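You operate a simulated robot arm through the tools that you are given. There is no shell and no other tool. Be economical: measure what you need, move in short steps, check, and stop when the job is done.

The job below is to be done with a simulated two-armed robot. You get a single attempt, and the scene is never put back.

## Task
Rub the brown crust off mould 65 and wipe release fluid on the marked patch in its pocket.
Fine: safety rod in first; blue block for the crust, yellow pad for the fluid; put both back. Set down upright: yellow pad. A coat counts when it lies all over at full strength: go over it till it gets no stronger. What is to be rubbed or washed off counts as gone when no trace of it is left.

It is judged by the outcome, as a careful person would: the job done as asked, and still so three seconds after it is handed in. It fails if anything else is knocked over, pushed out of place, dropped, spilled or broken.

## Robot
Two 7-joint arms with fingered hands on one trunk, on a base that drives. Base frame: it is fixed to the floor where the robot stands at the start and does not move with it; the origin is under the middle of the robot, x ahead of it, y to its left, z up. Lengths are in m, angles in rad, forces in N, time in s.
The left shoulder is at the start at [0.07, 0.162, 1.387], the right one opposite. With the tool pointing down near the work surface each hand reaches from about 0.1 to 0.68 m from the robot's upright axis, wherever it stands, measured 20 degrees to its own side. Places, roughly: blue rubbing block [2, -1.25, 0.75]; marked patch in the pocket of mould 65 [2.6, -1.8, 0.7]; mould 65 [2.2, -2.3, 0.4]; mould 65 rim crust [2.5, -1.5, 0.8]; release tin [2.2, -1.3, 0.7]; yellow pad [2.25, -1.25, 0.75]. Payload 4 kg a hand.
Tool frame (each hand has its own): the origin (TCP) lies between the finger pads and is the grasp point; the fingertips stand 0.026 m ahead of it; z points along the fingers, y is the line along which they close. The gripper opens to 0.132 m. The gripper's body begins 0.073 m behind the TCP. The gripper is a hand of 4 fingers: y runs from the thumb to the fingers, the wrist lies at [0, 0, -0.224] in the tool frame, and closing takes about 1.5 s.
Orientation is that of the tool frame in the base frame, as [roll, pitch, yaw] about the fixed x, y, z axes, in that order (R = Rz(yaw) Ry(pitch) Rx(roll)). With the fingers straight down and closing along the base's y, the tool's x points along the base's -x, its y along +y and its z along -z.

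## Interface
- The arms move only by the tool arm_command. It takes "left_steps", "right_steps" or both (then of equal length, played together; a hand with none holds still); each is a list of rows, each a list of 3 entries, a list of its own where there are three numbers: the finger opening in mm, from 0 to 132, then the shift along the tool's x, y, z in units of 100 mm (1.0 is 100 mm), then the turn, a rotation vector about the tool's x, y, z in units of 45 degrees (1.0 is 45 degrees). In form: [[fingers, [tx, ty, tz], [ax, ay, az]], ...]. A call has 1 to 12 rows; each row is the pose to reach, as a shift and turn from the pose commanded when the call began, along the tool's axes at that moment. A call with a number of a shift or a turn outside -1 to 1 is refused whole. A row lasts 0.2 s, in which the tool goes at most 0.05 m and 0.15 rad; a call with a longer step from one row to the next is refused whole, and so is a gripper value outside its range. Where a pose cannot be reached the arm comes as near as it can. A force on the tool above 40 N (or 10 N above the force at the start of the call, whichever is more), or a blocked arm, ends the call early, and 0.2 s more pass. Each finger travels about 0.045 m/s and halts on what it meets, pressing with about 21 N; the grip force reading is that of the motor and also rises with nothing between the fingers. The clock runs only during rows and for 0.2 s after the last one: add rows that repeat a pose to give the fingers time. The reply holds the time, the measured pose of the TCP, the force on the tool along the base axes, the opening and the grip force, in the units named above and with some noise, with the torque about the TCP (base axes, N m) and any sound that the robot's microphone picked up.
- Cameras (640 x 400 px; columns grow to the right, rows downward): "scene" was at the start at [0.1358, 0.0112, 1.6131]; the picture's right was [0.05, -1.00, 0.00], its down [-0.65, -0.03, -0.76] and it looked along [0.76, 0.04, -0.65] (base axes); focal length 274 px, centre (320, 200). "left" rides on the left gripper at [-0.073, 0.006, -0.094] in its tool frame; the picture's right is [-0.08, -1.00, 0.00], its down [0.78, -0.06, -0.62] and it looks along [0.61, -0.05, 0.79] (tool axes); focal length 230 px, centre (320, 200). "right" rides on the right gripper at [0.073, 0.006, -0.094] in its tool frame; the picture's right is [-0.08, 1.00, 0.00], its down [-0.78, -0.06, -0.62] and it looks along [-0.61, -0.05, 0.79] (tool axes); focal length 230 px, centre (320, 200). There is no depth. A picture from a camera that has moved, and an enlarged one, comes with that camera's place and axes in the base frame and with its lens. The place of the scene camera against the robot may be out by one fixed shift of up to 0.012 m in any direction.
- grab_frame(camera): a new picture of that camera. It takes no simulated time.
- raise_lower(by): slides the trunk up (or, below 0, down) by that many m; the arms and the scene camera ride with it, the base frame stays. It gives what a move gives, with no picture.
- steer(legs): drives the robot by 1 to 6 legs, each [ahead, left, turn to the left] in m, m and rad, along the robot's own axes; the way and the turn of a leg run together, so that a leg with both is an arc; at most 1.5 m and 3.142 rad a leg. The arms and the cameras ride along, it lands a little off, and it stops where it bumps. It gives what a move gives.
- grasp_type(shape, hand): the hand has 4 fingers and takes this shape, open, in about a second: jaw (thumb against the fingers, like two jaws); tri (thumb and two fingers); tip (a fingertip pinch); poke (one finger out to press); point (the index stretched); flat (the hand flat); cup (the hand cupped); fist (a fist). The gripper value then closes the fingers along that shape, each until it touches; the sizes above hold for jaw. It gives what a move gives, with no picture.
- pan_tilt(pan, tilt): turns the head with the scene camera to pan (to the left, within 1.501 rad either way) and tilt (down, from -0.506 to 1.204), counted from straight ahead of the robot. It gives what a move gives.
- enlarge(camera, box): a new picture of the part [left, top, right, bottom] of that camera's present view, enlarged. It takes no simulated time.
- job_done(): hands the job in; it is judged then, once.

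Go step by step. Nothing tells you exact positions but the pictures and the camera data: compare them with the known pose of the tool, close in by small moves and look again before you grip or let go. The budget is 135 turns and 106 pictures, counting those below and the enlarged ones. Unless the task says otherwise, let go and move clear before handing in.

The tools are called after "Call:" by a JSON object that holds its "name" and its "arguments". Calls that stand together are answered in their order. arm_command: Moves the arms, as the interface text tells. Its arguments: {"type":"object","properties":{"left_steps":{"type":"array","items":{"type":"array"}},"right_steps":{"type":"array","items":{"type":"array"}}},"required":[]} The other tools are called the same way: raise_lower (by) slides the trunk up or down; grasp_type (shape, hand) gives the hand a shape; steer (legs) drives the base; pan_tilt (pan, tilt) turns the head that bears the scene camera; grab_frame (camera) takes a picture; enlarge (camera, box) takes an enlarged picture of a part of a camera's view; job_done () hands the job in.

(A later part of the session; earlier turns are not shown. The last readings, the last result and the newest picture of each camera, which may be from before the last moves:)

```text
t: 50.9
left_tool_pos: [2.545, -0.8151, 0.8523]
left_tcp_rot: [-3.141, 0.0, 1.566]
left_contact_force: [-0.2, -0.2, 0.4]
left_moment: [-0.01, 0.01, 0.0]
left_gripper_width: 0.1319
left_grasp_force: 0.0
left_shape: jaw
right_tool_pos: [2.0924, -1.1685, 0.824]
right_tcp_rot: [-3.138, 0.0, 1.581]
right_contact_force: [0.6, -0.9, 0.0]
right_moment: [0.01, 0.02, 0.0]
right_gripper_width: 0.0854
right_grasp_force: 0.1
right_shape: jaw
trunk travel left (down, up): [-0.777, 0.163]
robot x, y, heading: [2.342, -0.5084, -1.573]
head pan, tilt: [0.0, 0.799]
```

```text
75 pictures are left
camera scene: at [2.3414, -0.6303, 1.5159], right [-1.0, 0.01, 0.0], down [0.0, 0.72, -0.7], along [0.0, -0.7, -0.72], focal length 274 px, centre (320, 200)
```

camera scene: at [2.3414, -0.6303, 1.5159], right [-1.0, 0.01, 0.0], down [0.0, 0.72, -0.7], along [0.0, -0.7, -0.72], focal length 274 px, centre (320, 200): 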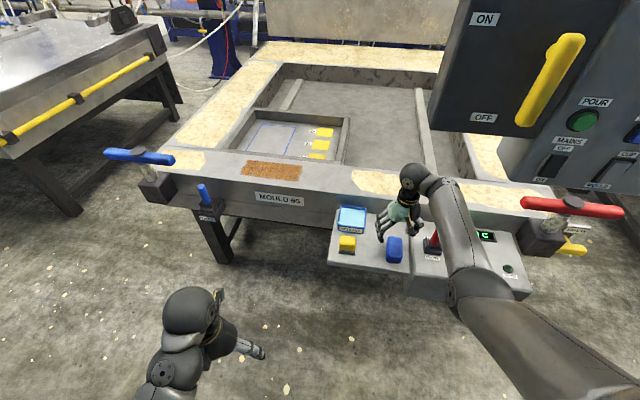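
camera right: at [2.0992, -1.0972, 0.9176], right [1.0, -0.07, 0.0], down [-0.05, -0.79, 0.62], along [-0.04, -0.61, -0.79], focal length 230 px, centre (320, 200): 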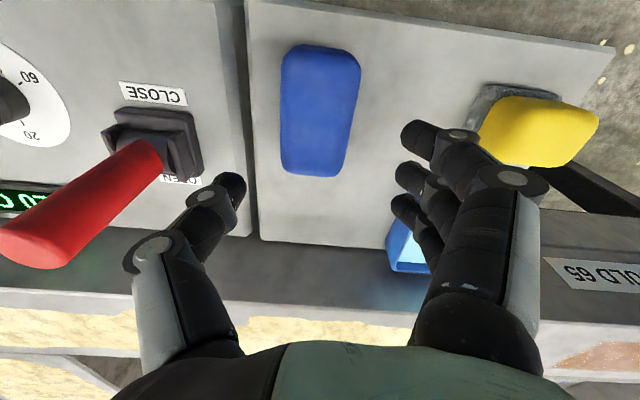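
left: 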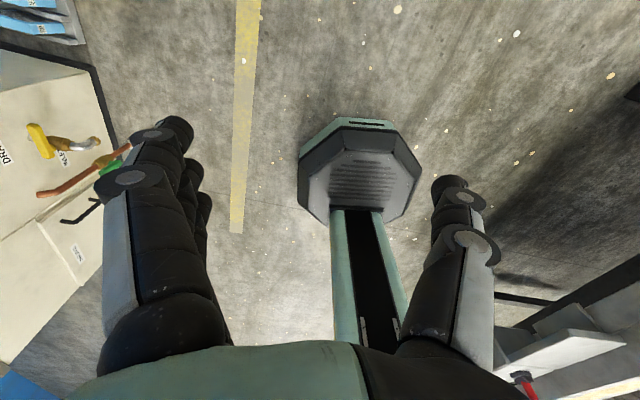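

The better estimate puts the block at y about -1.155 with its top at about 0.76. I'll shift slightly, descend, look, then close.

Call:
{"name": "arm_command", "arguments": {"right_steps": [[85, [0.15, 0.04, 0], [0, 0, 0]], [85, [0.15, 0.04, 0.25], [0, 0, 0]], [85, [0.15, 0.04, 0.45], [0, 0, 0]], [85, [0.15, 0.04, 0.6], [0, 0, 0]], [85, [0.15, 0.04, 0.63], [0, 0, 0]]]}}

Call:
{"name": "grab_frame", "arguments": {"camera": "right"}}

Call:
{"name": "enlarge", "arguments": {"camera": "scene", "box": [320, 160, 480, 280]}}

```text
t: 52.1
left_tool_pos: [2.5446, -0.815, 0.8521]
left_tcp_rot: [-3.141, 0.0, 1.565]
left_contact_force: [-0.7, 1.1, 0.4]
left_moment: [0.03, 0.04, 0.03]
left_gripper_width: 0.1319
left_grasp_force: 0.0
left_shape: jaw
right_tool_pos: [2.0962, -1.1541, 0.7591]
right_tcp_rot: [-3.138, -0.003, 1.581]
right_contact_force: [0.4, 0.2, -0.4]
right_moment: [0.01, -0.01, -0.03]
right_gripper_width: 0.0856
right_grasp_force: 0.0
right_shape: jaw
trunk travel left (down, up): [-0.777, 0.163]
robot x, y, heading: [2.3431, -0.5061, -1.571]
head pan, tilt: [0.0, 0.799]
```

```text
74 pictures are left
camera right: at [2.1023, -1.0827, 0.8537], right [1.0, -0.07, 0.0], down [-0.05, -0.79, 0.62], along [-0.04, -0.61, -0.79], focal length 230 px, centre (320, 200)
```

right: 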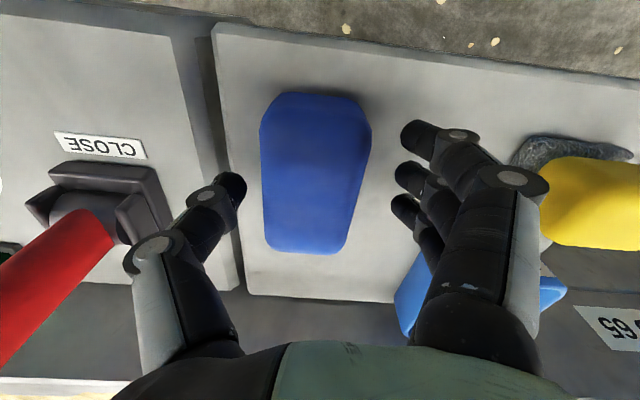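

```text
3.33 times, centred on (400, 220) of scene
camera zoom: at [2.3411, -0.6313, 1.5158], right [-1.0, 0.01, 0.0], down [0.0, 0.72, -0.7], along [0.0, -0.7, -0.72], focal length 914 px, centre (53, 133)
```

zoom: 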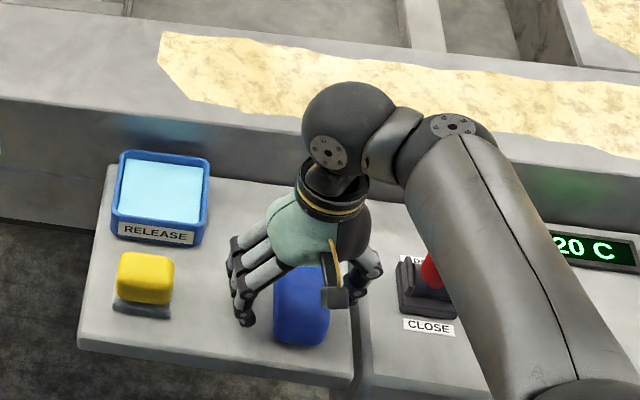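

The hand straddles the block nicely. Closing.

Call:
{"name": "arm_command", "arguments": {"right_steps": [[60, [0, 0, 0.05], [0, 0, 0]], [40, [0, 0, 0.05], [0, 0, 0]], [30, [0, 0, 0.05], [0, 0, 0]], [20, [0, 0, 0.05], [0, 0, 0]], [20, [0, 0, 0.05], [0, 0, 0]], [20, [0, 0, 0.05], [0, 0, 0]], [20, [0, 0, 0.05], [0, 0, 0]]]}}

Call:
{"name": "arm_command", "arguments": {"right_steps": [[20, [0, 0, -0.2], [0, 0, 0]], [20, [0, 0, -0.5], [0, 0, 0]], [20, [0, 0, -0.9], [0, 0, 0]], [20, [0, 0, -1], [0, 0, 0]]]}}

Call:
{"name": "grab_frame", "arguments": {"camera": "right"}}

Call:
{"name": "enlarge", "arguments": {"camera": "scene", "box": [320, 130, 480, 280]}}

```text
t: 53.7
left_tool_pos: [2.5465, -0.8162, 0.8529]
left_tcp_rot: [-3.14, 0.0, 1.565]
left_contact_force: [0.0, 0.3, 0.1]
left_moment: [0.0, -0.06, 0.0]
left_gripper_width: 0.1319
left_grasp_force: 0.1
left_shape: jaw
right_tool_pos: [2.0967, -1.1535, 0.7542]
right_tcp_rot: [-3.137, -0.003, 1.581]
right_contact_force: [0.5, -1.4, -0.4]
right_moment: [0.0, -0.01, 0.0]
right_gripper_width: 0.0451
right_grasp_force: 21.4
right_shape: jaw
trunk travel left (down, up): [-0.777, 0.163]
robot x, y, heading: [2.339, -0.5063, -1.574]
head pan, tilt: [0.0, 0.799]
```

```text
t: 54.7
left_tool_pos: [2.5451, -0.8154, 0.8523]
left_tcp_rot: [3.141, 0.0, 1.565]
left_contact_force: [-0.1, -0.1, -0.6]
left_moment: [-0.02, 0.0, -0.03]
left_gripper_width: 0.1318
left_grasp_force: 0.1
left_shape: jaw
right_tool_pos: [2.0966, -1.1535, 0.8553]
right_tcp_rot: [-3.138, 0.001, 1.582]
right_contact_force: [1.2, 0.0, -1.6]
right_moment: [-0.01, 0.01, -0.03]
right_gripper_width: 0.0453
right_grasp_force: 21.5
right_shape: jaw
trunk travel left (down, up): [-0.777, 0.163]
robot x, y, heading: [2.3402, -0.5097, -1.577]
head pan, tilt: [0.0, 0.799]
```

```text
72 pictures are left
camera right: at [2.1032, -1.0829, 0.9495], right [1.0, -0.07, 0.0], down [-0.05, -0.79, 0.62], along [-0.04, -0.61, -0.79], focal length 230 px, centre (320, 200)
```

right: 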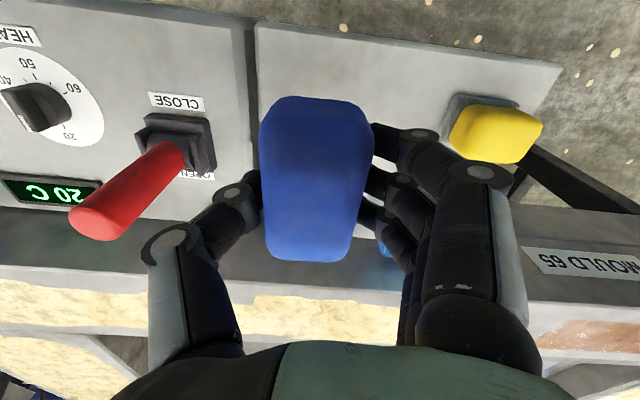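

```text
2.67 times, centred on (400, 205) of scene
camera zoom: at [2.3411, -0.6309, 1.5158], right [-1.0, 0.01, 0.0], down [0.0, 0.72, -0.7], along [0.0, -0.7, -0.72], focal length 731 px, centre (107, 187)
```

zoom: 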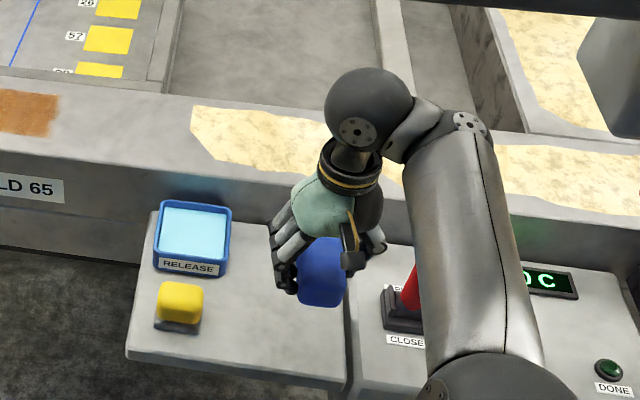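

The block is held. I note its place: TCP [2.097, -1.153, 0.754]. Now I'll back off, move left in front of the crust and raise the trunk.

Call:
{"name": "steer", "arguments": {"legs": [[-0.2, 0, 0.004], [0, 0.39, 0]]}}

Call:
{"name": "raise_lower", "arguments": {"by": 0.1}}

Call:
{"name": "steer", "arguments": {"legs": [[0.35, 0, 0]]}}

Call:
{"name": "grab_frame", "arguments": {"camera": "scene"}}

Call:
{"name": "grab_frame", "arguments": {"camera": "right"}}

```text
t: 58.3
left_tool_pos: [2.9349, -0.6154, 0.8513]
left_tcp_rot: [3.141, 0.001, 1.567]
left_contact_force: [-0.3, 0.6, 0.0]
left_moment: [-0.01, 0.0, -0.01]
left_gripper_width: 0.1319
left_grasp_force: 0.1
left_shape: jaw
right_tool_pos: [2.4884, -0.955, 0.8546]
right_tcp_rot: [-3.14, -0.002, 1.581]
right_contact_force: [0.1, -0.8, -1.4]
right_moment: [0.01, -0.05, -0.02]
right_gripper_width: 0.0452
right_grasp_force: 21.0
right_shape: jaw
trunk travel left (down, up): [-0.777, 0.163]
robot x, y, heading: [2.7272, -0.3092, -1.575]
head pan, tilt: [0.0, 0.799]
```

```text
t: 59.6
left_tool_pos: [2.9347, -0.6154, 0.952]
left_tcp_rot: [3.141, 0.001, 1.565]
left_contact_force: [-0.4, 0.7, 0.2]
left_moment: [-0.02, 0.01, -0.01]
left_gripper_width: 0.132
left_grasp_force: 0.1
left_shape: jaw
right_tool_pos: [2.4869, -0.9546, 0.954]
right_tcp_rot: [-3.138, -0.002, 1.583]
right_contact_force: [-0.6, -0.4, -1.6]
right_moment: [0.0, 0.0, 0.01]
right_gripper_width: 0.0452
right_grasp_force: 21.0
right_shape: jaw
trunk travel left (down, up): [-0.877, 0.063]
robot x, y, heading: [2.7289, -0.3107, -1.576]
head pan, tilt: [0.0, 0.799]
```

```text
t: 61.9
left_tool_pos: [2.9314, -0.9672, 0.9526]
left_tcp_rot: [-3.141, 0.002, 1.561]
left_contact_force: [-0.8, -0.8, 0.8]
left_moment: [0.01, -0.02, 0.02]
left_gripper_width: 0.1318
left_grasp_force: 0.0
left_shape: jaw
right_tool_pos: [2.4814, -1.3032, 0.956]
right_tcp_rot: [-3.138, 0.0, 1.578]
right_contact_force: [0.9, 0.9, -0.8]
right_moment: [0.01, -0.01, 0.03]
right_gripper_width: 0.0453
right_grasp_force: 20.9
right_shape: jaw
trunk travel left (down, up): [-0.877, 0.063]
robot x, y, heading: [2.7256, -0.6622, -1.575]
head pan, tilt: [0.0, 0.799]
```

```text
70 pictures are left
camera scene: at [2.7281, -0.7807, 1.616], right [-1.0, 0.01, 0.0], down [0.01, 0.72, -0.7], along [-0.01, -0.7, -0.72], focal length 274 px, centre (320, 200)
```

scene: 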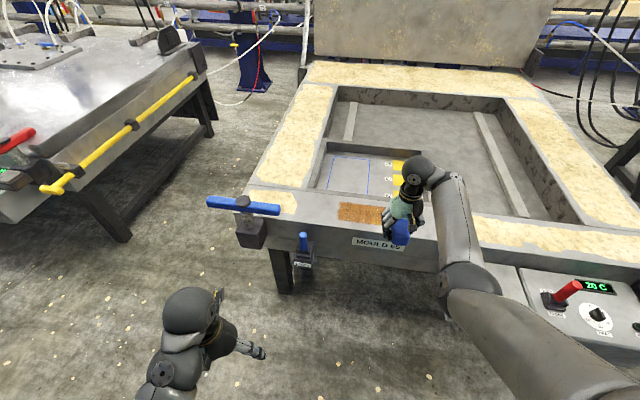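

```text
69 pictures are left
camera right: at [2.4891, -1.2326, 1.0496], right [1.0, -0.07, 0.0], down [-0.05, -0.79, 0.62], along [-0.05, -0.61, -0.79], focal length 230 px, centre (320, 200)
```

right: 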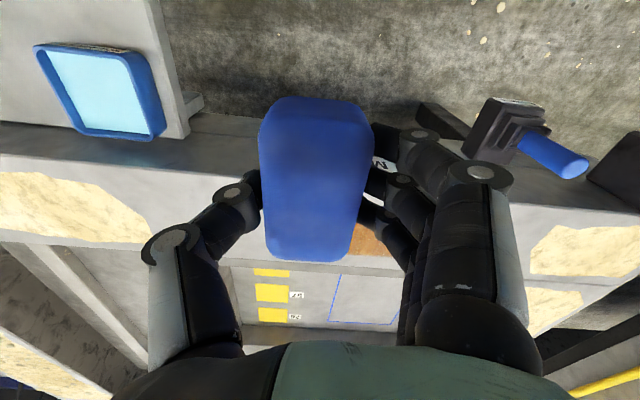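

The robot is in front of the crust; I'll enlarge to measure it and the patch.

Call:
{"name": "enlarge", "arguments": {"camera": "scene", "box": [290, 140, 430, 260]}}

Call:
{"name": "enlarge", "arguments": {"camera": "right", "box": [220, 170, 460, 330]}}

```text
3.33 times, centred on (360, 200) of scene
camera zoom: at [2.7281, -0.7807, 1.616], right [-1.0, 0.01, 0.0], down [0.01, 0.72, -0.7], along [-0.01, -0.7, -0.72], focal length 914 px, centre (187, 200)
```

zoom: 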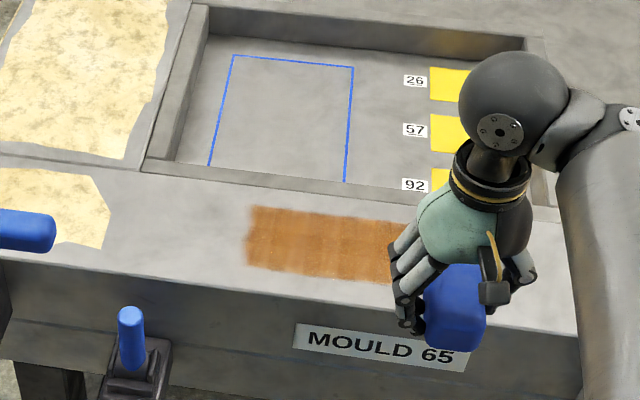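

```text
2.50 times, centred on (340, 250) of right
camera zoom: at [2.4891, -1.2326, 1.0496], right [1.0, -0.07, 0.0], down [-0.05, -0.79, 0.62], along [-0.05, -0.61, -0.79], focal length 575 px, centre (270, 75)
```

zoom: 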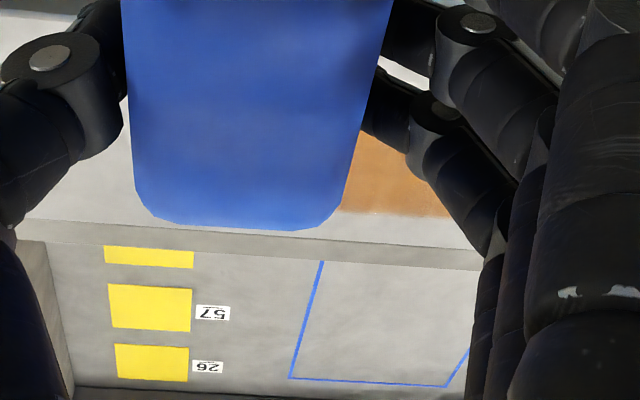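

Rim top is about z 0.79; the crust spans about x 2.46–2.65, y −1.45 to −1.57, slightly skewed with the mould. I'll drive ahead so the block is over its right part.

Call:
{"name": "steer", "arguments": {"legs": [[0.2, 0, 0]]}}

Call:
{"name": "arm_command", "arguments": {"right_steps": [[20, [0, 0.1, 0.3], [0, 0, 0]], [20, [0, 0.1, 0.6], [0, 0, 0]], [20, [0, 0.1, 0.9], [0, 0, 0]]]}}

Call:
{"name": "grab_frame", "arguments": {"camera": "scene"}}

Call:
{"name": "grab_frame", "arguments": {"camera": "right"}}

```text
t: 63.5
left_tool_pos: [2.93, -1.1631, 0.9537]
left_tcp_rot: [-3.141, 0.002, 1.562]
left_contact_force: [-0.2, 0.3, 0.3]
left_moment: [-0.02, 0.02, 0.0]
left_gripper_width: 0.1317
left_grasp_force: 0.0
left_shape: jaw
right_tool_pos: [2.4817, -1.5012, 0.9561]
right_tcp_rot: [-3.137, 0.002, 1.578]
right_contact_force: [-0.4, -0.6, -1.5]
right_moment: [-0.03, 0.0, 0.0]
right_gripper_width: 0.0453
right_grasp_force: 20.7
right_shape: jaw
trunk travel left (down, up): [-0.877, 0.063]
robot x, y, heading: [2.7295, -0.8565, -1.578]
head pan, tilt: [0.0, 0.799]
```

```text
t: 64.3
left_tool_pos: [2.9295, -1.1659, 0.9518]
left_tcp_rot: [-3.141, -0.002, 1.562]
left_contact_force: [-0.1, 0.4, 0.2]
left_moment: [0.03, -0.03, -0.01]
left_gripper_width: 0.1322
left_grasp_force: 0.0
left_shape: jaw
right_tool_pos: [2.4909, -1.505, 0.8626]
right_tcp_rot: [-3.139, -0.002, 1.579]
right_contact_force: [-0.3, 0.3, -1.0]
right_moment: [0.03, 0.01, 0.0]
right_gripper_width: 0.0451
right_grasp_force: 21.0
right_shape: jaw
trunk travel left (down, up): [-0.877, 0.063]
robot x, y, heading: [2.7264, -0.8526, -1.582]
head pan, tilt: [0.0, 0.799]
```

```text
66 pictures are left
camera scene: at [2.7262, -0.9819, 1.6157], right [-1.0, 0.01, 0.0], down [0.01, 0.72, -0.7], along [-0.01, -0.7, -0.72], focal length 274 px, centre (320, 200)
```

scene: 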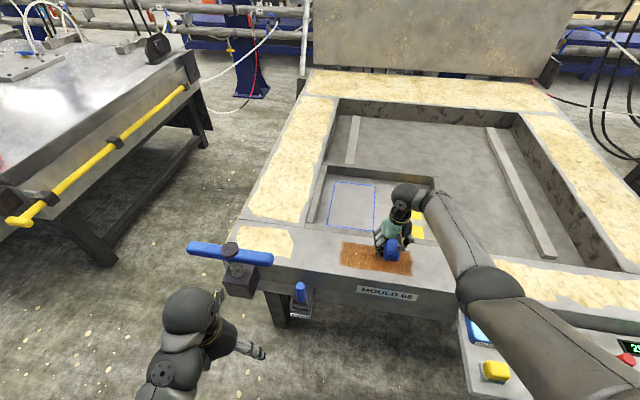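

```text
65 pictures are left
camera right: at [2.4963, -1.4327, 0.9582], right [1.0, -0.07, 0.0], down [-0.05, -0.79, 0.62], along [-0.05, -0.61, -0.79], focal length 230 px, centre (320, 200)
```

right: 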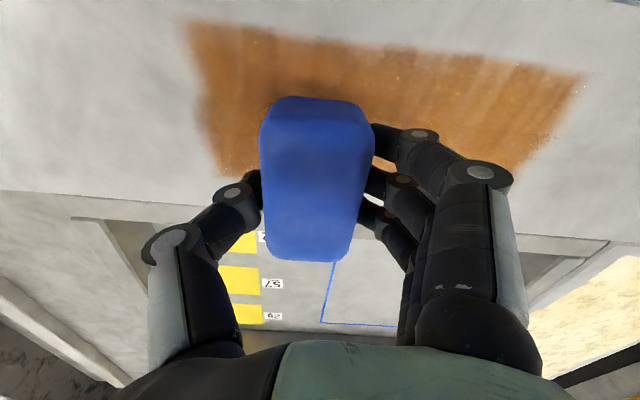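

Crust spans about x 2.41–2.66, y −1.43 to −1.55. I'll centre over it and press down gently to find contact.

Call:
{"name": "arm_command", "arguments": {"right_steps": [[20, [0, 0.44, 0.05], [0, 0, 0]], [20, [0, 0.44, 0.15], [0, 0, 0]], [20, [0, 0.44, 0.2], [0, 0, 0]], [20, [0, 0.44, 0.25], [0, 0, 0]], [20, [0, 0.44, 0.29], [0, 0, 0]]]}}

```text
t: 65.5
left_tool_pos: [2.9298, -1.1644, 0.9527]
left_tcp_rot: [-3.141, 0.0, 1.563]
left_contact_force: [-0.2, -0.5, 0.7]
left_moment: [-0.02, 0.01, 0.02]
left_gripper_width: 0.1319
left_grasp_force: 0.0
left_shape: jaw
right_tool_pos: [2.5344, -1.5033, 0.8357]
right_tcp_rot: [-3.138, -0.001, 1.577]
right_contact_force: [0.0, -0.3, -1.3]
right_moment: [-0.01, 0.01, -0.02]
right_gripper_width: 0.0451
right_grasp_force: 20.7
right_shape: jaw
trunk travel left (down, up): [-0.877, 0.063]
robot x, y, heading: [2.7261, -0.8572, -1.58]
head pan, tilt: [0.0, 0.799]
```

Call:
{"name": "arm_command", "arguments": {"right_steps": [[20, [0, 0, 0.03], [0, 0, 0]], [20, [0, 0, 0.06], [0, 0, 0]], [20, [0, 0, 0.09], [0, 0, 0]], [20, [0, 0, 0.12], [0, 0, 0]], [20, [0, 0, 0.15], [0, 0, 0]]]}}

```text
t: 66.6
left_tool_pos: [2.929, -1.1612, 0.9529]
left_tcp_rot: [3.142, 0.002, 1.563]
left_contact_force: [-0.2, -0.1, -1.1]
left_moment: [0.0, 0.02, 0.0]
left_gripper_width: 0.132
left_grasp_force: 0.2
left_shape: jaw
right_tool_pos: [2.5345, -1.5034, 0.8323]
right_tcp_rot: [-3.139, 0.013, 1.578]
right_contact_force: [0.0, 15.9, 27.9]
right_moment: [0.32, 0.04, -0.13]
right_gripper_width: 0.0471
right_grasp_force: 21.2
right_shape: jaw
trunk travel left (down, up): [-0.877, 0.063]
robot x, y, heading: [2.7262, -0.8607, -1.581]
head pan, tilt: [0.0, 0.799]
stopped in row 5 (right hand): the force on the tool passed its limit at 42 N (the readings are from after the stop); the commanded pose is now the measured one
```

Contact is at TCP z about 0.832. Now I ease off slightly and do the first rubbing strokes along the crust.

Call:
{"name": "arm_command", "arguments": {"right_steps": [[20, [0, 0, -0.02], [0, 0, 0]], [20, [-0.07, 0.4, -0.01], [0, 0, 0]], [20, [-0.13, 0.8, -0.01], [0, 0, 0]], [20, [-0.17, 1, -0.01], [0, 0, 0]], [20, [-0.1, 0.6, -0.01], [0, 0, 0]], [20, [-0.03, 0.2, -0.01], [0, 0, 0]], [20, [0.03, -0.2, -0.01], [0, 0, 0]], [20, [0.1, -0.6, -0.01], [0, 0, 0]], [20, [0.17, -1, -0.01], [0, 0, 0]], [20, [0.1, -0.6, -0.01], [0, 0, 0]], [20, [0.03, -0.2, -0.01], [0, 0, 0]], [20, [0, 0, -0.01], [0, 0, 0]]]}}

Call:
{"name": "enlarge", "arguments": {"camera": "scene", "box": [290, 210, 450, 310]}}

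```text
t: 69.2
left_tool_pos: [2.9295, -1.162, 0.953]
left_tcp_rot: [-3.142, 0.003, 1.561]
left_contact_force: [1.1, 0.6, 0.2]
left_moment: [0.04, 0.04, -0.02]
left_gripper_width: 0.132
left_grasp_force: 0.0
left_shape: jaw
right_tool_pos: [2.5323, -1.5033, 0.8309]
right_tcp_rot: [-3.135, 0.01, 1.574]
right_contact_force: [-18.7, 4.8, 25.7]
right_moment: [0.05, 1.13, -0.14]
right_gripper_width: 0.0489
right_grasp_force: 21.1
right_shape: jaw
trunk travel left (down, up): [-0.877, 0.063]
robot x, y, heading: [2.7262, -0.8577, -1.583]
head pan, tilt: [0.0, 0.799]
```

```text
4.00 times, centred on (370, 260) of scene
camera zoom: at [2.7257, -0.9755, 1.6163], right [-1.0, 0.01, 0.0], down [0.01, 0.71, -0.7], along [-0.01, -0.7, -0.71], focal length 1096 px, centre (120, -40)
```

zoom: 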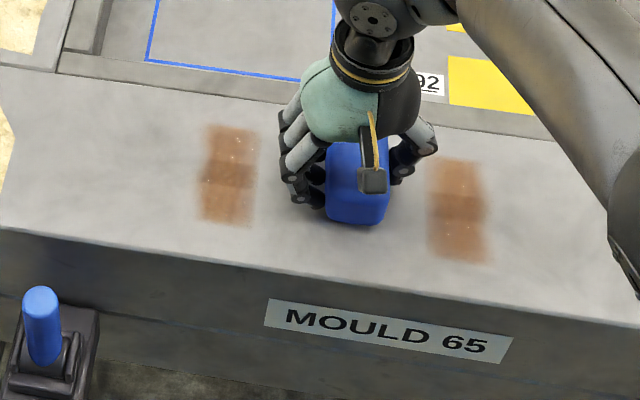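

Very effective: only the two ends remain, around x 2.66 and x 2.43. I'll rub the left end first.

Call:
{"name": "arm_command", "arguments": {"right_steps": [[20, [0, 0, -0.02], [0, 0, 0]], [20, [-0.08, 0.4, -0.02], [0, 0, 0]], [20, [-0.13, 0.8, -0.02], [0, 0, 0]], [20, [-0.17, 1, -0.02], [0, 0, 0]], [20, [-0.17, 1, -0.02], [0, 0, 0]]]}}

Call:
{"name": "arm_command", "arguments": {"right_steps": [[20, [-0.05, 0.25, -0.02], [0, 0, 0]], [20, [-0.09, 0.5, -0.02], [0, 0, 0]], [20, [-0.09, 0.5, -0.02], [0, 0, 0]], [20, [-0.3, 0.4, -0.02], [0, 0, 0]], [20, [-0.3, 0.1, -0.02], [0, 0, 0]], [20, [0.1, 0.1, -0.02], [0, 0, 0]], [20, [0.2, 0.4, -0.02], [0, 0, 0]], [20, [-0.1, 0.4, -0.02], [0, 0, 0]], [20, [-0.05, 0.2, -0.02], [0, 0, 0]], [20, [0, 0, -0.02], [0, 0, 0]]]}}

Call:
{"name": "enlarge", "arguments": {"camera": "scene", "box": [290, 210, 450, 310]}}

```text
t: 70.4
left_tool_pos: [2.929, -1.1638, 0.9532]
left_tcp_rot: [3.141, 0.001, 1.562]
left_contact_force: [-0.2, 0.2, -0.2]
left_moment: [-0.01, 0.0, 0.01]
left_gripper_width: 0.1321
left_grasp_force: 0.0
left_shape: jaw
right_tool_pos: [2.6334, -1.521, 0.8295]
right_tcp_rot: [-3.139, 0.008, 1.576]
right_contact_force: [-9.6, 0.9, 13.8]
right_moment: [-0.03, 0.54, -0.04]
right_gripper_width: 0.0475
right_grasp_force: 20.8
right_shape: jaw
trunk travel left (down, up): [-0.877, 0.063]
robot x, y, heading: [2.7283, -0.8595, -1.58]
head pan, tilt: [0.0, 0.799]
```

```text
t: 72.6
left_tool_pos: [2.9284, -1.1645, 0.9518]
left_tcp_rot: [3.141, 0.0, 1.562]
left_contact_force: [0.1, 0.7, -0.3]
left_moment: [-0.04, -0.02, 0.03]
left_gripper_width: 0.1319
left_grasp_force: 0.1
left_shape: jaw
right_tool_pos: [2.6332, -1.5222, 0.8313]
right_tcp_rot: [3.141, 0.011, 1.576]
right_contact_force: [0.7, -2.9, 3.6]
right_moment: [-0.04, -0.05, 0.02]
right_gripper_width: 0.0453
right_grasp_force: 20.7
right_shape: jaw
right hand out of reach, approached as far as the arm can: row 1, 2, 3, 4, 5, 8
trunk travel left (down, up): [-0.877, 0.063]
robot x, y, heading: [2.729, -0.8581, -1.581]
head pan, tilt: [0.0, 0.799]
```

```text
4.00 times, centred on (370, 260) of scene
camera zoom: at [2.725, -0.9795, 1.616], right [-1.0, 0.01, 0.0], down [0.01, 0.72, -0.7], along [-0.01, -0.7, -0.72], focal length 1096 px, centre (120, -40)
```

zoom: 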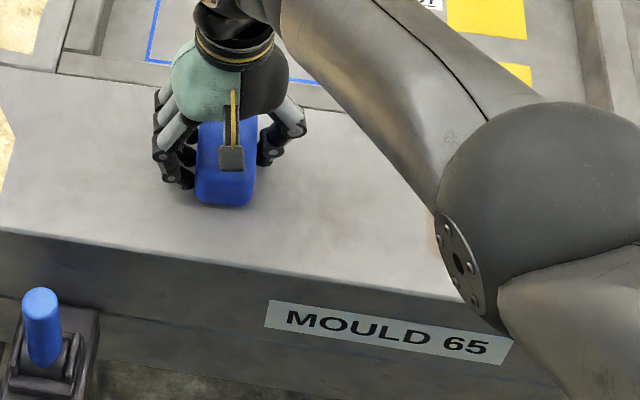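

The left end looks clean. Now I rub back to the right end.

Call:
{"name": "arm_command", "arguments": {"right_steps": [[20, [0, 0, 0], [0, 0, 0]], [20, [0.08, -0.4, 0], [0, 0, 0]], [20, [0.15, -0.8, 0], [0, 0, 0]], [20, [0.18, -1, 0], [0, 0, 0]], [20, [0.18, -1, 0], [0, 0, 0]]]}}

Call:
{"name": "arm_command", "arguments": {"right_steps": [[20, [0.07, -0.4, 0.02], [0, 0, 0]], [20, [0.15, -0.8, 0.02], [0, 0, 0]], [20, [0.18, -1, 0.02], [0, 0, 0]], [20, [0.18, -1, 0.02], [0, 0, 0]], [20, [0.4, -1, 0.02], [0, 0, 0]], [20, [0.4, -0.75, 0.02], [0, 0, 0]], [20, [0, -0.75, 0.02], [0, 0, 0]], [20, [0, -1, 0.02], [0, 0, 0]], [20, [0.18, -1, 0.02], [0, 0, 0]], [20, [0.15, -0.7, 0.02], [0, 0, 0]], [20, [0.15, -0.7, 0.02], [0, 0, 0]]]}}

Call:
{"name": "enlarge", "arguments": {"camera": "scene", "box": [290, 210, 450, 310]}}

```text
t: 73.8
left_tool_pos: [2.9304, -1.1644, 0.9528]
left_tcp_rot: [3.141, 0.002, 1.563]
left_contact_force: [0.5, 0.4, 0.4]
left_moment: [0.0, 0.02, -0.03]
left_gripper_width: 0.132
left_grasp_force: 0.1
left_shape: jaw
right_tool_pos: [2.5351, -1.5054, 0.8313]
right_tcp_rot: [-3.142, 0.009, 1.576]
right_contact_force: [5.7, -1.1, 4.8]
right_moment: [-0.03, -0.23, -0.03]
right_gripper_width: 0.0455
right_grasp_force: 21.2
right_shape: jaw
trunk travel left (down, up): [-0.877, 0.063]
robot x, y, heading: [2.7249, -0.857, -1.581]
head pan, tilt: [0.0, 0.799]
```

```text
t: 76.2
left_tool_pos: [2.9287, -1.1646, 0.9542]
left_tcp_rot: [-3.14, 0.003, 1.563]
left_contact_force: [0.3, 0.3, -0.2]
left_moment: [0.04, -0.01, -0.04]
left_gripper_width: 0.132
left_grasp_force: 0.1
left_shape: jaw
right_tool_pos: [2.4638, -1.489, 0.8308]
right_tcp_rot: [-3.137, 0.007, 1.577]
right_contact_force: [-6.0, 1.2, 9.2]
right_moment: [0.02, 0.24, -0.05]
right_gripper_width: 0.0457
right_grasp_force: 20.9
right_shape: jaw
trunk travel left (down, up): [-0.877, 0.063]
robot x, y, heading: [2.7246, -0.8549, -1.58]
head pan, tilt: [0.0, 0.799]
```

```text
4.00 times, centred on (370, 260) of scene
camera zoom: at [2.7247, -0.9779, 1.6161], right [-1.0, 0.01, 0.0], down [0.01, 0.72, -0.7], along [-0.01, -0.7, -0.72], focal length 1096 px, centre (120, -40)
```

zoom: 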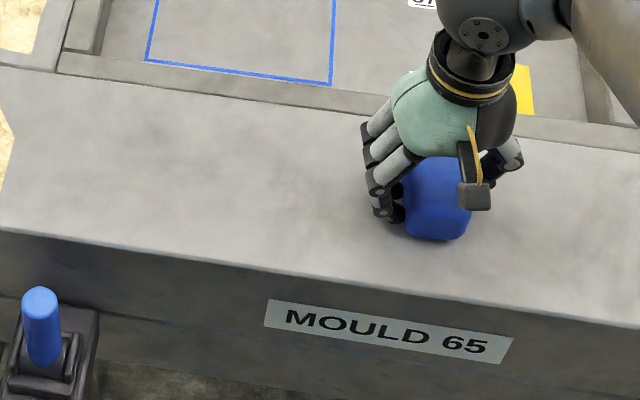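

Clean as far as I can see. I'll lift the hand and look at the whole area.

Call:
{"name": "arm_command", "arguments": {"right_steps": [[20, [0, 0, -0.4], [0, 0, 0]], [20, [0, 0, -0.8], [0, 0, 0]], [20, [0, 0, -1], [0, 0, 0]]]}}

Call:
{"name": "steer", "arguments": {"legs": [[-0.35, 0, 0]]}}

Call:
{"name": "enlarge", "arguments": {"camera": "scene", "box": [280, 130, 440, 230]}}

Call:
{"name": "enlarge", "arguments": {"camera": "right", "box": [80, 130, 560, 330]}}

```text
t: 77.0
left_tool_pos: [2.9305, -1.1651, 0.9514]
left_tcp_rot: [-3.14, 0.0, 1.563]
left_contact_force: [-0.8, -0.6, 0.3]
left_moment: [0.0, 0.04, 0.0]
left_gripper_width: 0.1318
left_grasp_force: 0.1
left_shape: jaw
right_tool_pos: [2.4672, -1.4903, 0.9301]
right_tcp_rot: [-3.138, 0.007, 1.577]
right_contact_force: [1.0, 0.2, -1.7]
right_moment: [-0.01, -0.03, -0.03]
right_gripper_width: 0.0449
right_grasp_force: 21.0
right_shape: jaw
trunk travel left (down, up): [-0.877, 0.063]
robot x, y, heading: [2.725, -0.8615, -1.581]
head pan, tilt: [0.0, 0.799]
```

```text
t: 79.2
left_tool_pos: [2.932, -0.8177, 0.9527]
left_tcp_rot: [-3.142, -0.001, 1.559]
left_contact_force: [0.5, 1.4, 0.3]
left_moment: [0.0, 0.02, 0.01]
left_gripper_width: 0.1318
left_grasp_force: 0.0
left_shape: jaw
right_tool_pos: [2.4672, -1.1423, 0.93]
right_tcp_rot: [-3.139, 0.005, 1.572]
right_contact_force: [-0.3, -0.2, -1.3]
right_moment: [0.01, -0.02, 0.03]
right_gripper_width: 0.0448
right_grasp_force: 20.6
right_shape: jaw
trunk travel left (down, up): [-0.877, 0.063]
robot x, y, heading: [2.7292, -0.5063, -1.582]
head pan, tilt: [0.0, 0.799]
```

```text
4.00 times, centred on (360, 180) of scene
camera zoom: at [2.7292, -0.6338, 1.6157], right [-1.0, 0.01, 0.0], down [0.01, 0.72, -0.7], along [-0.01, -0.7, -0.72], focal length 1096 px, centre (160, 280)
```

zoom: 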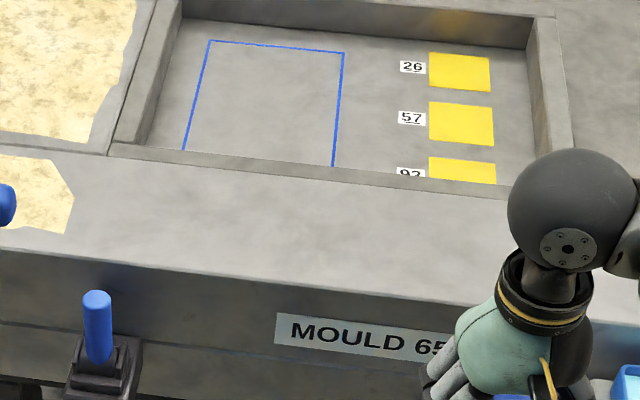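

```text
1.33 times, centred on (320, 230) of right
camera zoom: at [2.4736, -1.0705, 1.0234], right [1.0, -0.07, 0.0], down [-0.06, -0.78, 0.62], along [-0.05, -0.62, -0.78], focal length 307 px, centre (320, 160)
```

zoom: 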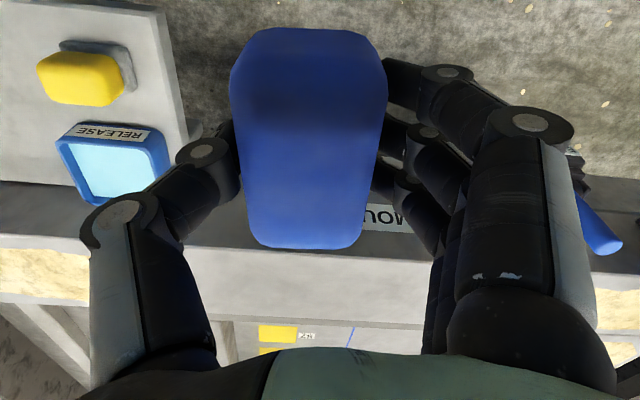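

The crust is gone. Now I return the block to its place on the shelf: back up, move right, lower, then forward.

Call:
{"name": "steer", "arguments": {"legs": [[-0.2, 0, 0.005], [0, -0.37, 0]]}}

Call:
{"name": "raise_lower", "arguments": {"by": -0.1}}

Call:
{"name": "steer", "arguments": {"legs": [[0.2, 0, 0]]}}

Call:
{"name": "grab_frame", "arguments": {"camera": "right"}}

```text
t: 82.8
left_tool_pos: [2.5674, -0.6128, 0.9522]
left_tcp_rot: [-3.141, 0.0, 1.567]
left_contact_force: [0.7, 1.3, 0.2]
left_moment: [-0.05, 0.05, 0.03]
left_gripper_width: 0.132
left_grasp_force: 0.1
left_shape: jaw
right_tool_pos: [2.1034, -0.9403, 0.9305]
right_tcp_rot: [-3.136, 0.007, 1.58]
right_contact_force: [-0.2, -0.3, -1.6]
right_moment: [0.04, 0.0, 0.03]
right_gripper_width: 0.045
right_grasp_force: 20.8
right_shape: jaw
trunk travel left (down, up): [-0.877, 0.063]
robot x, y, heading: [2.3593, -0.3068, -1.573]
head pan, tilt: [0.0, 0.799]
```

```text
t: 84.1
left_tool_pos: [2.5665, -0.6139, 0.8519]
left_tcp_rot: [3.141, -0.001, 1.567]
left_contact_force: [-0.4, -0.2, -0.6]
left_moment: [0.01, 0.02, -0.01]
left_gripper_width: 0.1317
left_grasp_force: 0.0
left_shape: jaw
right_tool_pos: [2.1037, -0.9401, 0.8306]
right_tcp_rot: [-3.14, 0.008, 1.582]
right_contact_force: [-0.1, -0.6, -1.2]
right_moment: [0.06, 0.0, -0.05]
right_gripper_width: 0.0448
right_grasp_force: 20.6
right_shape: jaw
trunk travel left (down, up): [-0.777, 0.163]
robot x, y, heading: [2.3651, -0.3026, -1.567]
head pan, tilt: [0.0, 0.799]
```

```text
t: 85.7
left_tool_pos: [2.5654, -0.8127, 0.8513]
left_tcp_rot: [-3.141, 0.0, 1.566]
left_contact_force: [-0.6, -0.5, -0.7]
left_moment: [0.0, 0.02, 0.02]
left_gripper_width: 0.1319
left_grasp_force: 0.0
left_shape: jaw
right_tool_pos: [2.1033, -1.141, 0.8308]
right_tcp_rot: [-3.14, 0.007, 1.58]
right_contact_force: [1.0, -0.3, -1.4]
right_moment: [0.01, 0.01, 0.03]
right_gripper_width: 0.0448
right_grasp_force: 21.2
right_shape: jaw
trunk travel left (down, up): [-0.777, 0.163]
robot x, y, heading: [2.3631, -0.5024, -1.575]
head pan, tilt: [0.0, 0.799]
```

```text
59 pictures are left
camera right: at [2.1088, -1.0683, 0.9241], right [1.0, -0.07, 0.0], down [-0.05, -0.78, 0.62], along [-0.04, -0.62, -0.78], focal length 230 px, centre (320, 200)
```

right: 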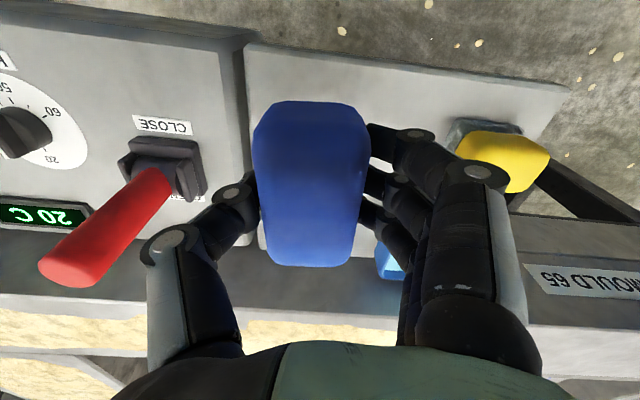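

Almost above its place; I shift by the small remainder and lower until it touches.

Call:
{"name": "arm_command", "arguments": {"right_steps": [[20, [-0.13, -0.06, 0.2], [0, 0, 0]], [20, [-0.13, -0.06, 0.5], [0, 0, 0]], [20, [-0.13, -0.06, 0.66], [0, 0, 0]], [20, [-0.13, -0.06, 0.71], [0, 0, 0]], [20, [-0.13, -0.06, 0.74], [0, 0, 0]]]}}

```text
t: 86.9
left_tool_pos: [2.5659, -0.8121, 0.8518]
left_tcp_rot: [3.14, -0.001, 1.566]
left_contact_force: [0.0, 0.4, 0.1]
left_moment: [-0.02, 0.0, 0.0]
left_gripper_width: 0.132
left_grasp_force: 0.0
left_shape: jaw
right_tool_pos: [2.0964, -1.1547, 0.7554]
right_tcp_rot: [-3.139, 0.006, 1.582]
right_contact_force: [0.0, -0.4, -1.6]
right_moment: [0.0, -0.03, 0.03]
right_gripper_width: 0.0448
right_grasp_force: 20.7
right_shape: jaw
trunk travel left (down, up): [-0.777, 0.163]
robot x, y, heading: [2.3587, -0.5059, -1.576]
head pan, tilt: [0.0, 0.799]
```

Call:
{"name": "arm_command", "arguments": {"right_steps": [[20, [0, 0, 0.02], [0, 0, 0]], [20, [0, 0, 0.03], [0, 0, 0]], [20, [0, 0, 0.04], [0, 0, 0]]]}}

```text
t: 87.7
left_tool_pos: [2.5656, -0.8133, 0.852]
left_tcp_rot: [3.141, 0.0, 1.566]
left_contact_force: [-0.2, 0.7, -0.1]
left_moment: [0.0, 0.0, 0.01]
left_gripper_width: 0.1319
left_grasp_force: 0.0
left_shape: jaw
right_tool_pos: [2.0974, -1.1537, 0.7519]
right_tcp_rot: [-3.14, 0.006, 1.581]
right_contact_force: [-0.2, 0.4, -2.0]
right_moment: [-0.01, -0.03, -0.02]
right_gripper_width: 0.0449
right_grasp_force: 21.3
right_shape: jaw
trunk travel left (down, up): [-0.777, 0.163]
robot x, y, heading: [2.3617, -0.5025, -1.577]
head pan, tilt: [0.0, 0.799]
```

Call:
{"name": "arm_command", "arguments": {"right_steps": [[20, [0, 0, 0.02], [0, 0, 0]], [20, [0, 0, 0.04], [0, 0, 0]], [20, [0, 0, 0.06], [0, 0, 0]], [20, [0, 0, 0.08], [0, 0, 0]]]}}

Call:
{"name": "enlarge", "arguments": {"camera": "scene", "box": [320, 170, 480, 290]}}

```text
t: 88.7
left_tool_pos: [2.5656, -0.8103, 0.8517]
left_tcp_rot: [-3.139, 0.003, 1.566]
left_contact_force: [0.1, -0.2, -0.4]
left_moment: [-0.01, 0.0, 0.01]
left_gripper_width: 0.132
left_grasp_force: 0.1
left_shape: jaw
right_tool_pos: [2.0975, -1.155, 0.7495]
right_tcp_rot: [-3.136, 0.016, 1.581]
right_contact_force: [-2.9, 2.4, 28.3]
right_moment: [-0.03, 0.23, -0.01]
right_gripper_width: 0.0456
right_grasp_force: 21.2
right_shape: jaw
trunk travel left (down, up): [-0.777, 0.163]
robot x, y, heading: [2.3616, -0.5057, -1.572]
head pan, tilt: [0.0, 0.799]
```

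```text
3.33 times, centred on (400, 230) of scene
camera zoom: at [2.3626, -0.6248, 1.5167], right [-1.0, 0.0, 0.0], down [0.0, 0.71, -0.7], along [0.0, -0.7, -0.71], focal length 914 px, centre (53, 100)
```

zoom: 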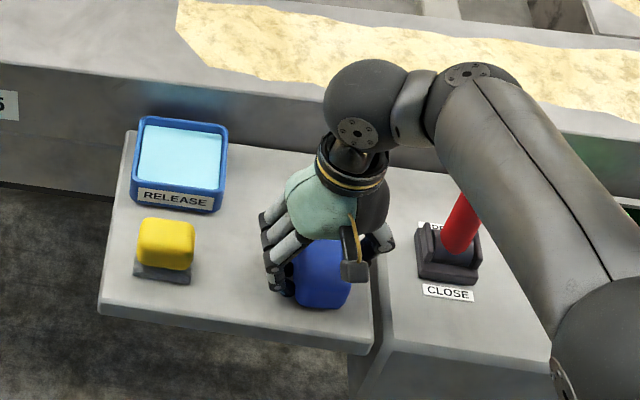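

It rests on the shelf. I ease the pressure, open and lift away.

Call:
{"name": "arm_command", "arguments": {"right_steps": [[45, [0, 0, -0.03], [0, 0, 0]], [55, [0, 0, -0.03], [0, 0, 0]], [70, [0, 0, -0.03], [0, 0, 0]], [85, [0, 0, -0.03], [0, 0, 0]], [85, [0, 0, -0.03], [0, 0, 0]], [85, [0, 0, -0.03], [0, 0, 0]], [85, [0, 0, -0.4], [0, 0, 0]], [85, [0, 0, -0.8], [0, 0, 0]]]}}

Call:
{"name": "steer", "arguments": {"legs": [[-0.13, 0, 0], [0, 0.15, 0]]}}

Call:
{"name": "grab_frame", "arguments": {"camera": "right"}}

Call:
{"name": "enlarge", "arguments": {"camera": "scene", "box": [320, 140, 480, 260]}}

```text
t: 90.5
left_tool_pos: [2.566, -0.8123, 0.8514]
left_tcp_rot: [-3.14, -0.001, 1.567]
left_contact_force: [-0.5, -1.0, -0.5]
left_moment: [-0.02, -0.01, -0.04]
left_gripper_width: 0.132
left_grasp_force: 0.0
left_shape: jaw
right_tool_pos: [2.0968, -1.1527, 0.8243]
right_tcp_rot: [-3.138, 0.008, 1.581]
right_contact_force: [-0.3, -0.6, -0.4]
right_moment: [0.0, 0.02, -0.01]
right_gripper_width: 0.0846
right_grasp_force: 0.1
right_shape: jaw
trunk travel left (down, up): [-0.777, 0.163]
robot x, y, heading: [2.3617, -0.5081, -1.574]
head pan, tilt: [0.0, 0.799]
```

```text
t: 92.8
left_tool_pos: [2.7142, -0.6836, 0.8524]
left_tcp_rot: [3.141, -0.001, 1.564]
left_contact_force: [0.4, -0.5, 0.2]
left_moment: [0.0, 0.02, -0.01]
left_gripper_width: 0.1322
left_grasp_force: 0.1
left_shape: jaw
right_tool_pos: [2.2447, -1.0234, 0.8242]
right_tcp_rot: [-3.139, 0.006, 1.58]
right_contact_force: [0.7, -0.1, -0.8]
right_moment: [0.01, -0.04, 0.0]
right_gripper_width: 0.0846
right_grasp_force: 0.1
right_shape: jaw
trunk travel left (down, up): [-0.777, 0.163]
robot x, y, heading: [2.5081, -0.3754, -1.577]
head pan, tilt: [0.0, 0.799]
```

```text
57 pictures are left
camera right: at [2.2508, -0.9519, 0.9172], right [1.0, -0.07, 0.0], down [-0.05, -0.78, 0.62], along [-0.04, -0.62, -0.78], focal length 230 px, centre (320, 200)
```

right: 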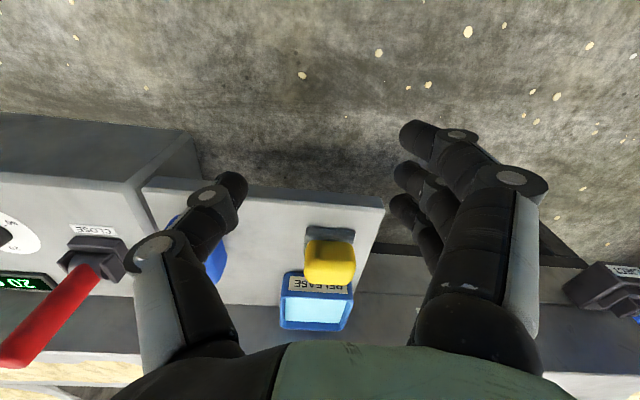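

```text
3.33 times, centred on (400, 200) of scene
camera zoom: at [2.5095, -0.5, 1.5158], right [-1.0, 0.0, 0.0], down [0.0, 0.72, -0.7], along [0.0, -0.7, -0.72], focal length 914 px, centre (53, 200)
```

zoom: 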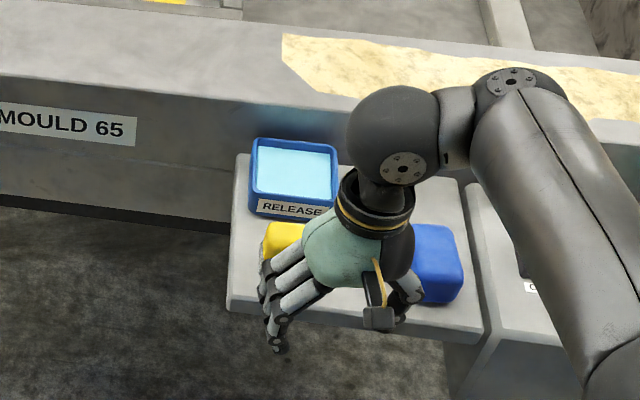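

The block is back in place. Now a closer look at the pad.

Call:
{"name": "enlarge", "arguments": {"camera": "right", "box": [260, 200, 400, 340]}}

```text
2.86 times, centred on (330, 270) of right
camera zoom: at [2.2508, -0.9519, 0.9172], right [1.0, -0.07, 0.0], down [-0.05, -0.78, 0.62], along [-0.04, -0.62, -0.78], focal length 657 px, centre (291, 0)
```

zoom: 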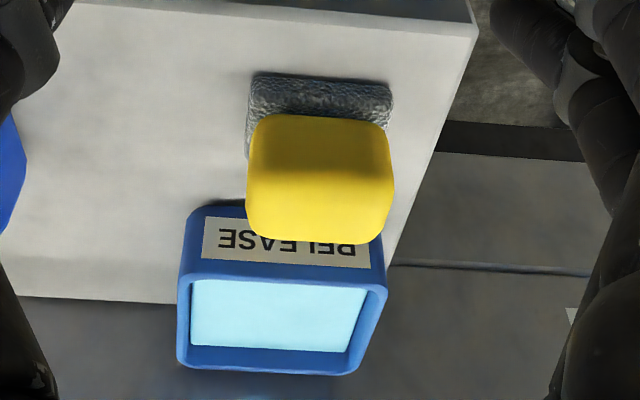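

The pad sits at about [2.248, -1.19], with its yellow grip between z 0.727 and 0.763, turned about −0.17 rad with the shelf. I'll turn the hand to match and drive over it.

Call:
{"name": "arm_command", "arguments": {"right_steps": [[95, [0, 0.03, 0], [0, 0, 0.12]], [95, [0, 0.03, 0], [0, 0, 0.22]], [95, [0, 0.03, 0], [0, 0, 0.22]]]}}

Call:
{"name": "steer", "arguments": {"legs": [[0.165, 0, 0]]}}

Call:
{"name": "grab_frame", "arguments": {"camera": "right"}}

```text
t: 93.6
left_tool_pos: [2.7162, -0.6834, 0.8517]
left_tcp_rot: [-3.14, 0.001, 1.567]
left_contact_force: [0.7, 0.3, 0.9]
left_moment: [-0.03, 0.0, 0.02]
left_gripper_width: 0.132
left_grasp_force: 0.0
left_shape: jaw
right_tool_pos: [2.2488, -1.0233, 0.8241]
right_tcp_rot: [-3.139, 0.007, 1.406]
right_contact_force: [0.3, -1.2, 1.0]
right_moment: [0.02, -0.01, -0.04]
right_gripper_width: 0.0946
right_grasp_force: 0.0
right_shape: jaw
trunk travel left (down, up): [-0.777, 0.163]
robot x, y, heading: [2.5095, -0.3745, -1.579]
head pan, tilt: [0.0, 0.799]
```

```text
t: 95.0
left_tool_pos: [2.7157, -0.8474, 0.8529]
left_tcp_rot: [3.14, -0.001, 1.566]
left_contact_force: [0.2, -0.1, 0.7]
left_moment: [0.0, -0.03, -0.01]
left_gripper_width: 0.1319
left_grasp_force: 0.0
left_shape: jaw
right_tool_pos: [2.2484, -1.1887, 0.8239]
right_tcp_rot: [-3.139, 0.006, 1.409]
right_contact_force: [1.2, 0.7, -0.5]
right_moment: [0.0, -0.02, -0.03]
right_gripper_width: 0.0946
right_grasp_force: 0.1
right_shape: jaw
trunk travel left (down, up): [-0.777, 0.163]
robot x, y, heading: [2.5097, -0.54, -1.574]
head pan, tilt: [0.0, 0.799]
```

```text
54 pictures are left
camera right: at [2.2669, -1.1182, 0.9183], right [0.97, -0.24, 0.0], down [-0.18, -0.76, 0.62], along [-0.15, -0.6, -0.78], focal length 230 px, centre (320, 200)
```

right: 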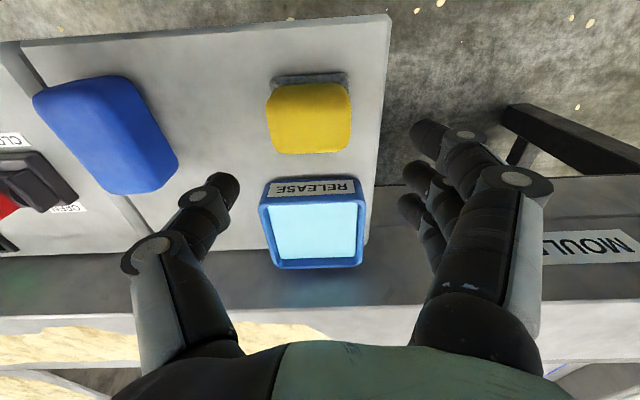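

Re-triangulated, the pad's grip is centred at about [2.248, -1.167] with top at about 0.777. I'll shift back 2 cm and descend so the fingertips stay just above the felt.

Call:
{"name": "arm_command", "arguments": {"right_steps": [[95, [0.2, -0.03, 0], [0, 0, 0]], [95, [0.2, -0.03, 0.2], [0, 0, 0]], [95, [0.2, -0.03, 0.4], [0, 0, 0]], [95, [0.2, -0.03, 0.51], [0, 0, 0]], [95, [0.2, -0.03, 0.51], [0, 0, 0]]]}}

Call:
{"name": "grab_frame", "arguments": {"camera": "right"}}

Call:
{"name": "enlarge", "arguments": {"camera": "scene", "box": [340, 170, 480, 280]}}

```text
t: 96.2
left_tool_pos: [2.7145, -0.8478, 0.8527]
left_tcp_rot: [3.141, -0.001, 1.566]
left_contact_force: [0.1, 0.8, -0.3]
left_moment: [0.0, 0.04, 0.01]
left_gripper_width: 0.1319
left_grasp_force: 0.1
left_shape: jaw
right_tool_pos: [2.2489, -1.1701, 0.7705]
right_tcp_rot: [-3.139, 0.005, 1.408]
right_contact_force: [-0.6, 1.0, 0.2]
right_moment: [-0.01, -0.04, 0.0]
right_gripper_width: 0.095
right_grasp_force: 0.1
right_shape: jaw
trunk travel left (down, up): [-0.777, 0.163]
robot x, y, heading: [2.5102, -0.5383, -1.571]
head pan, tilt: [0.0, 0.799]
```

```text
53 pictures are left
camera right: at [2.2668, -1.0998, 0.8661], right [0.97, -0.24, 0.0], down [-0.19, -0.76, 0.62], along [-0.15, -0.6, -0.78], focal length 230 px, centre (320, 200)
```

right: 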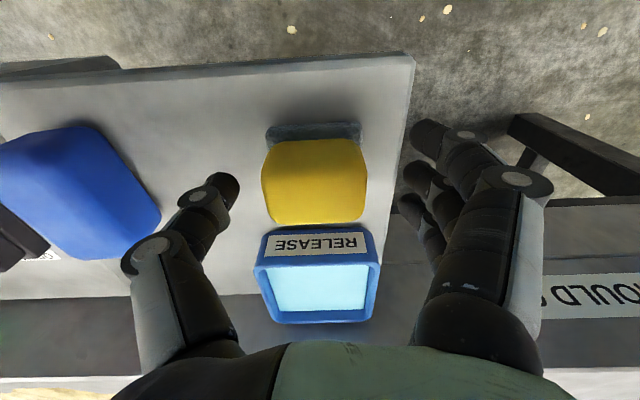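

```text
3.64 times, centred on (410, 225) of scene
camera zoom: at [2.5099, -0.6653, 1.5158], right [-1.0, 0.0, 0.0], down [0.0, 0.72, -0.7], along [0.0, -0.7, -0.72], focal length 997 px, centre (-7, 109)
```

zoom: 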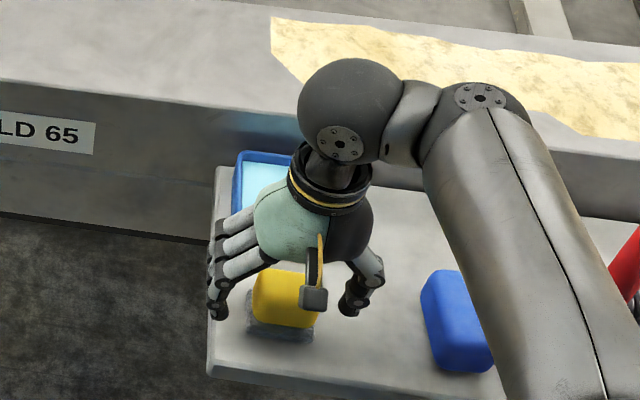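

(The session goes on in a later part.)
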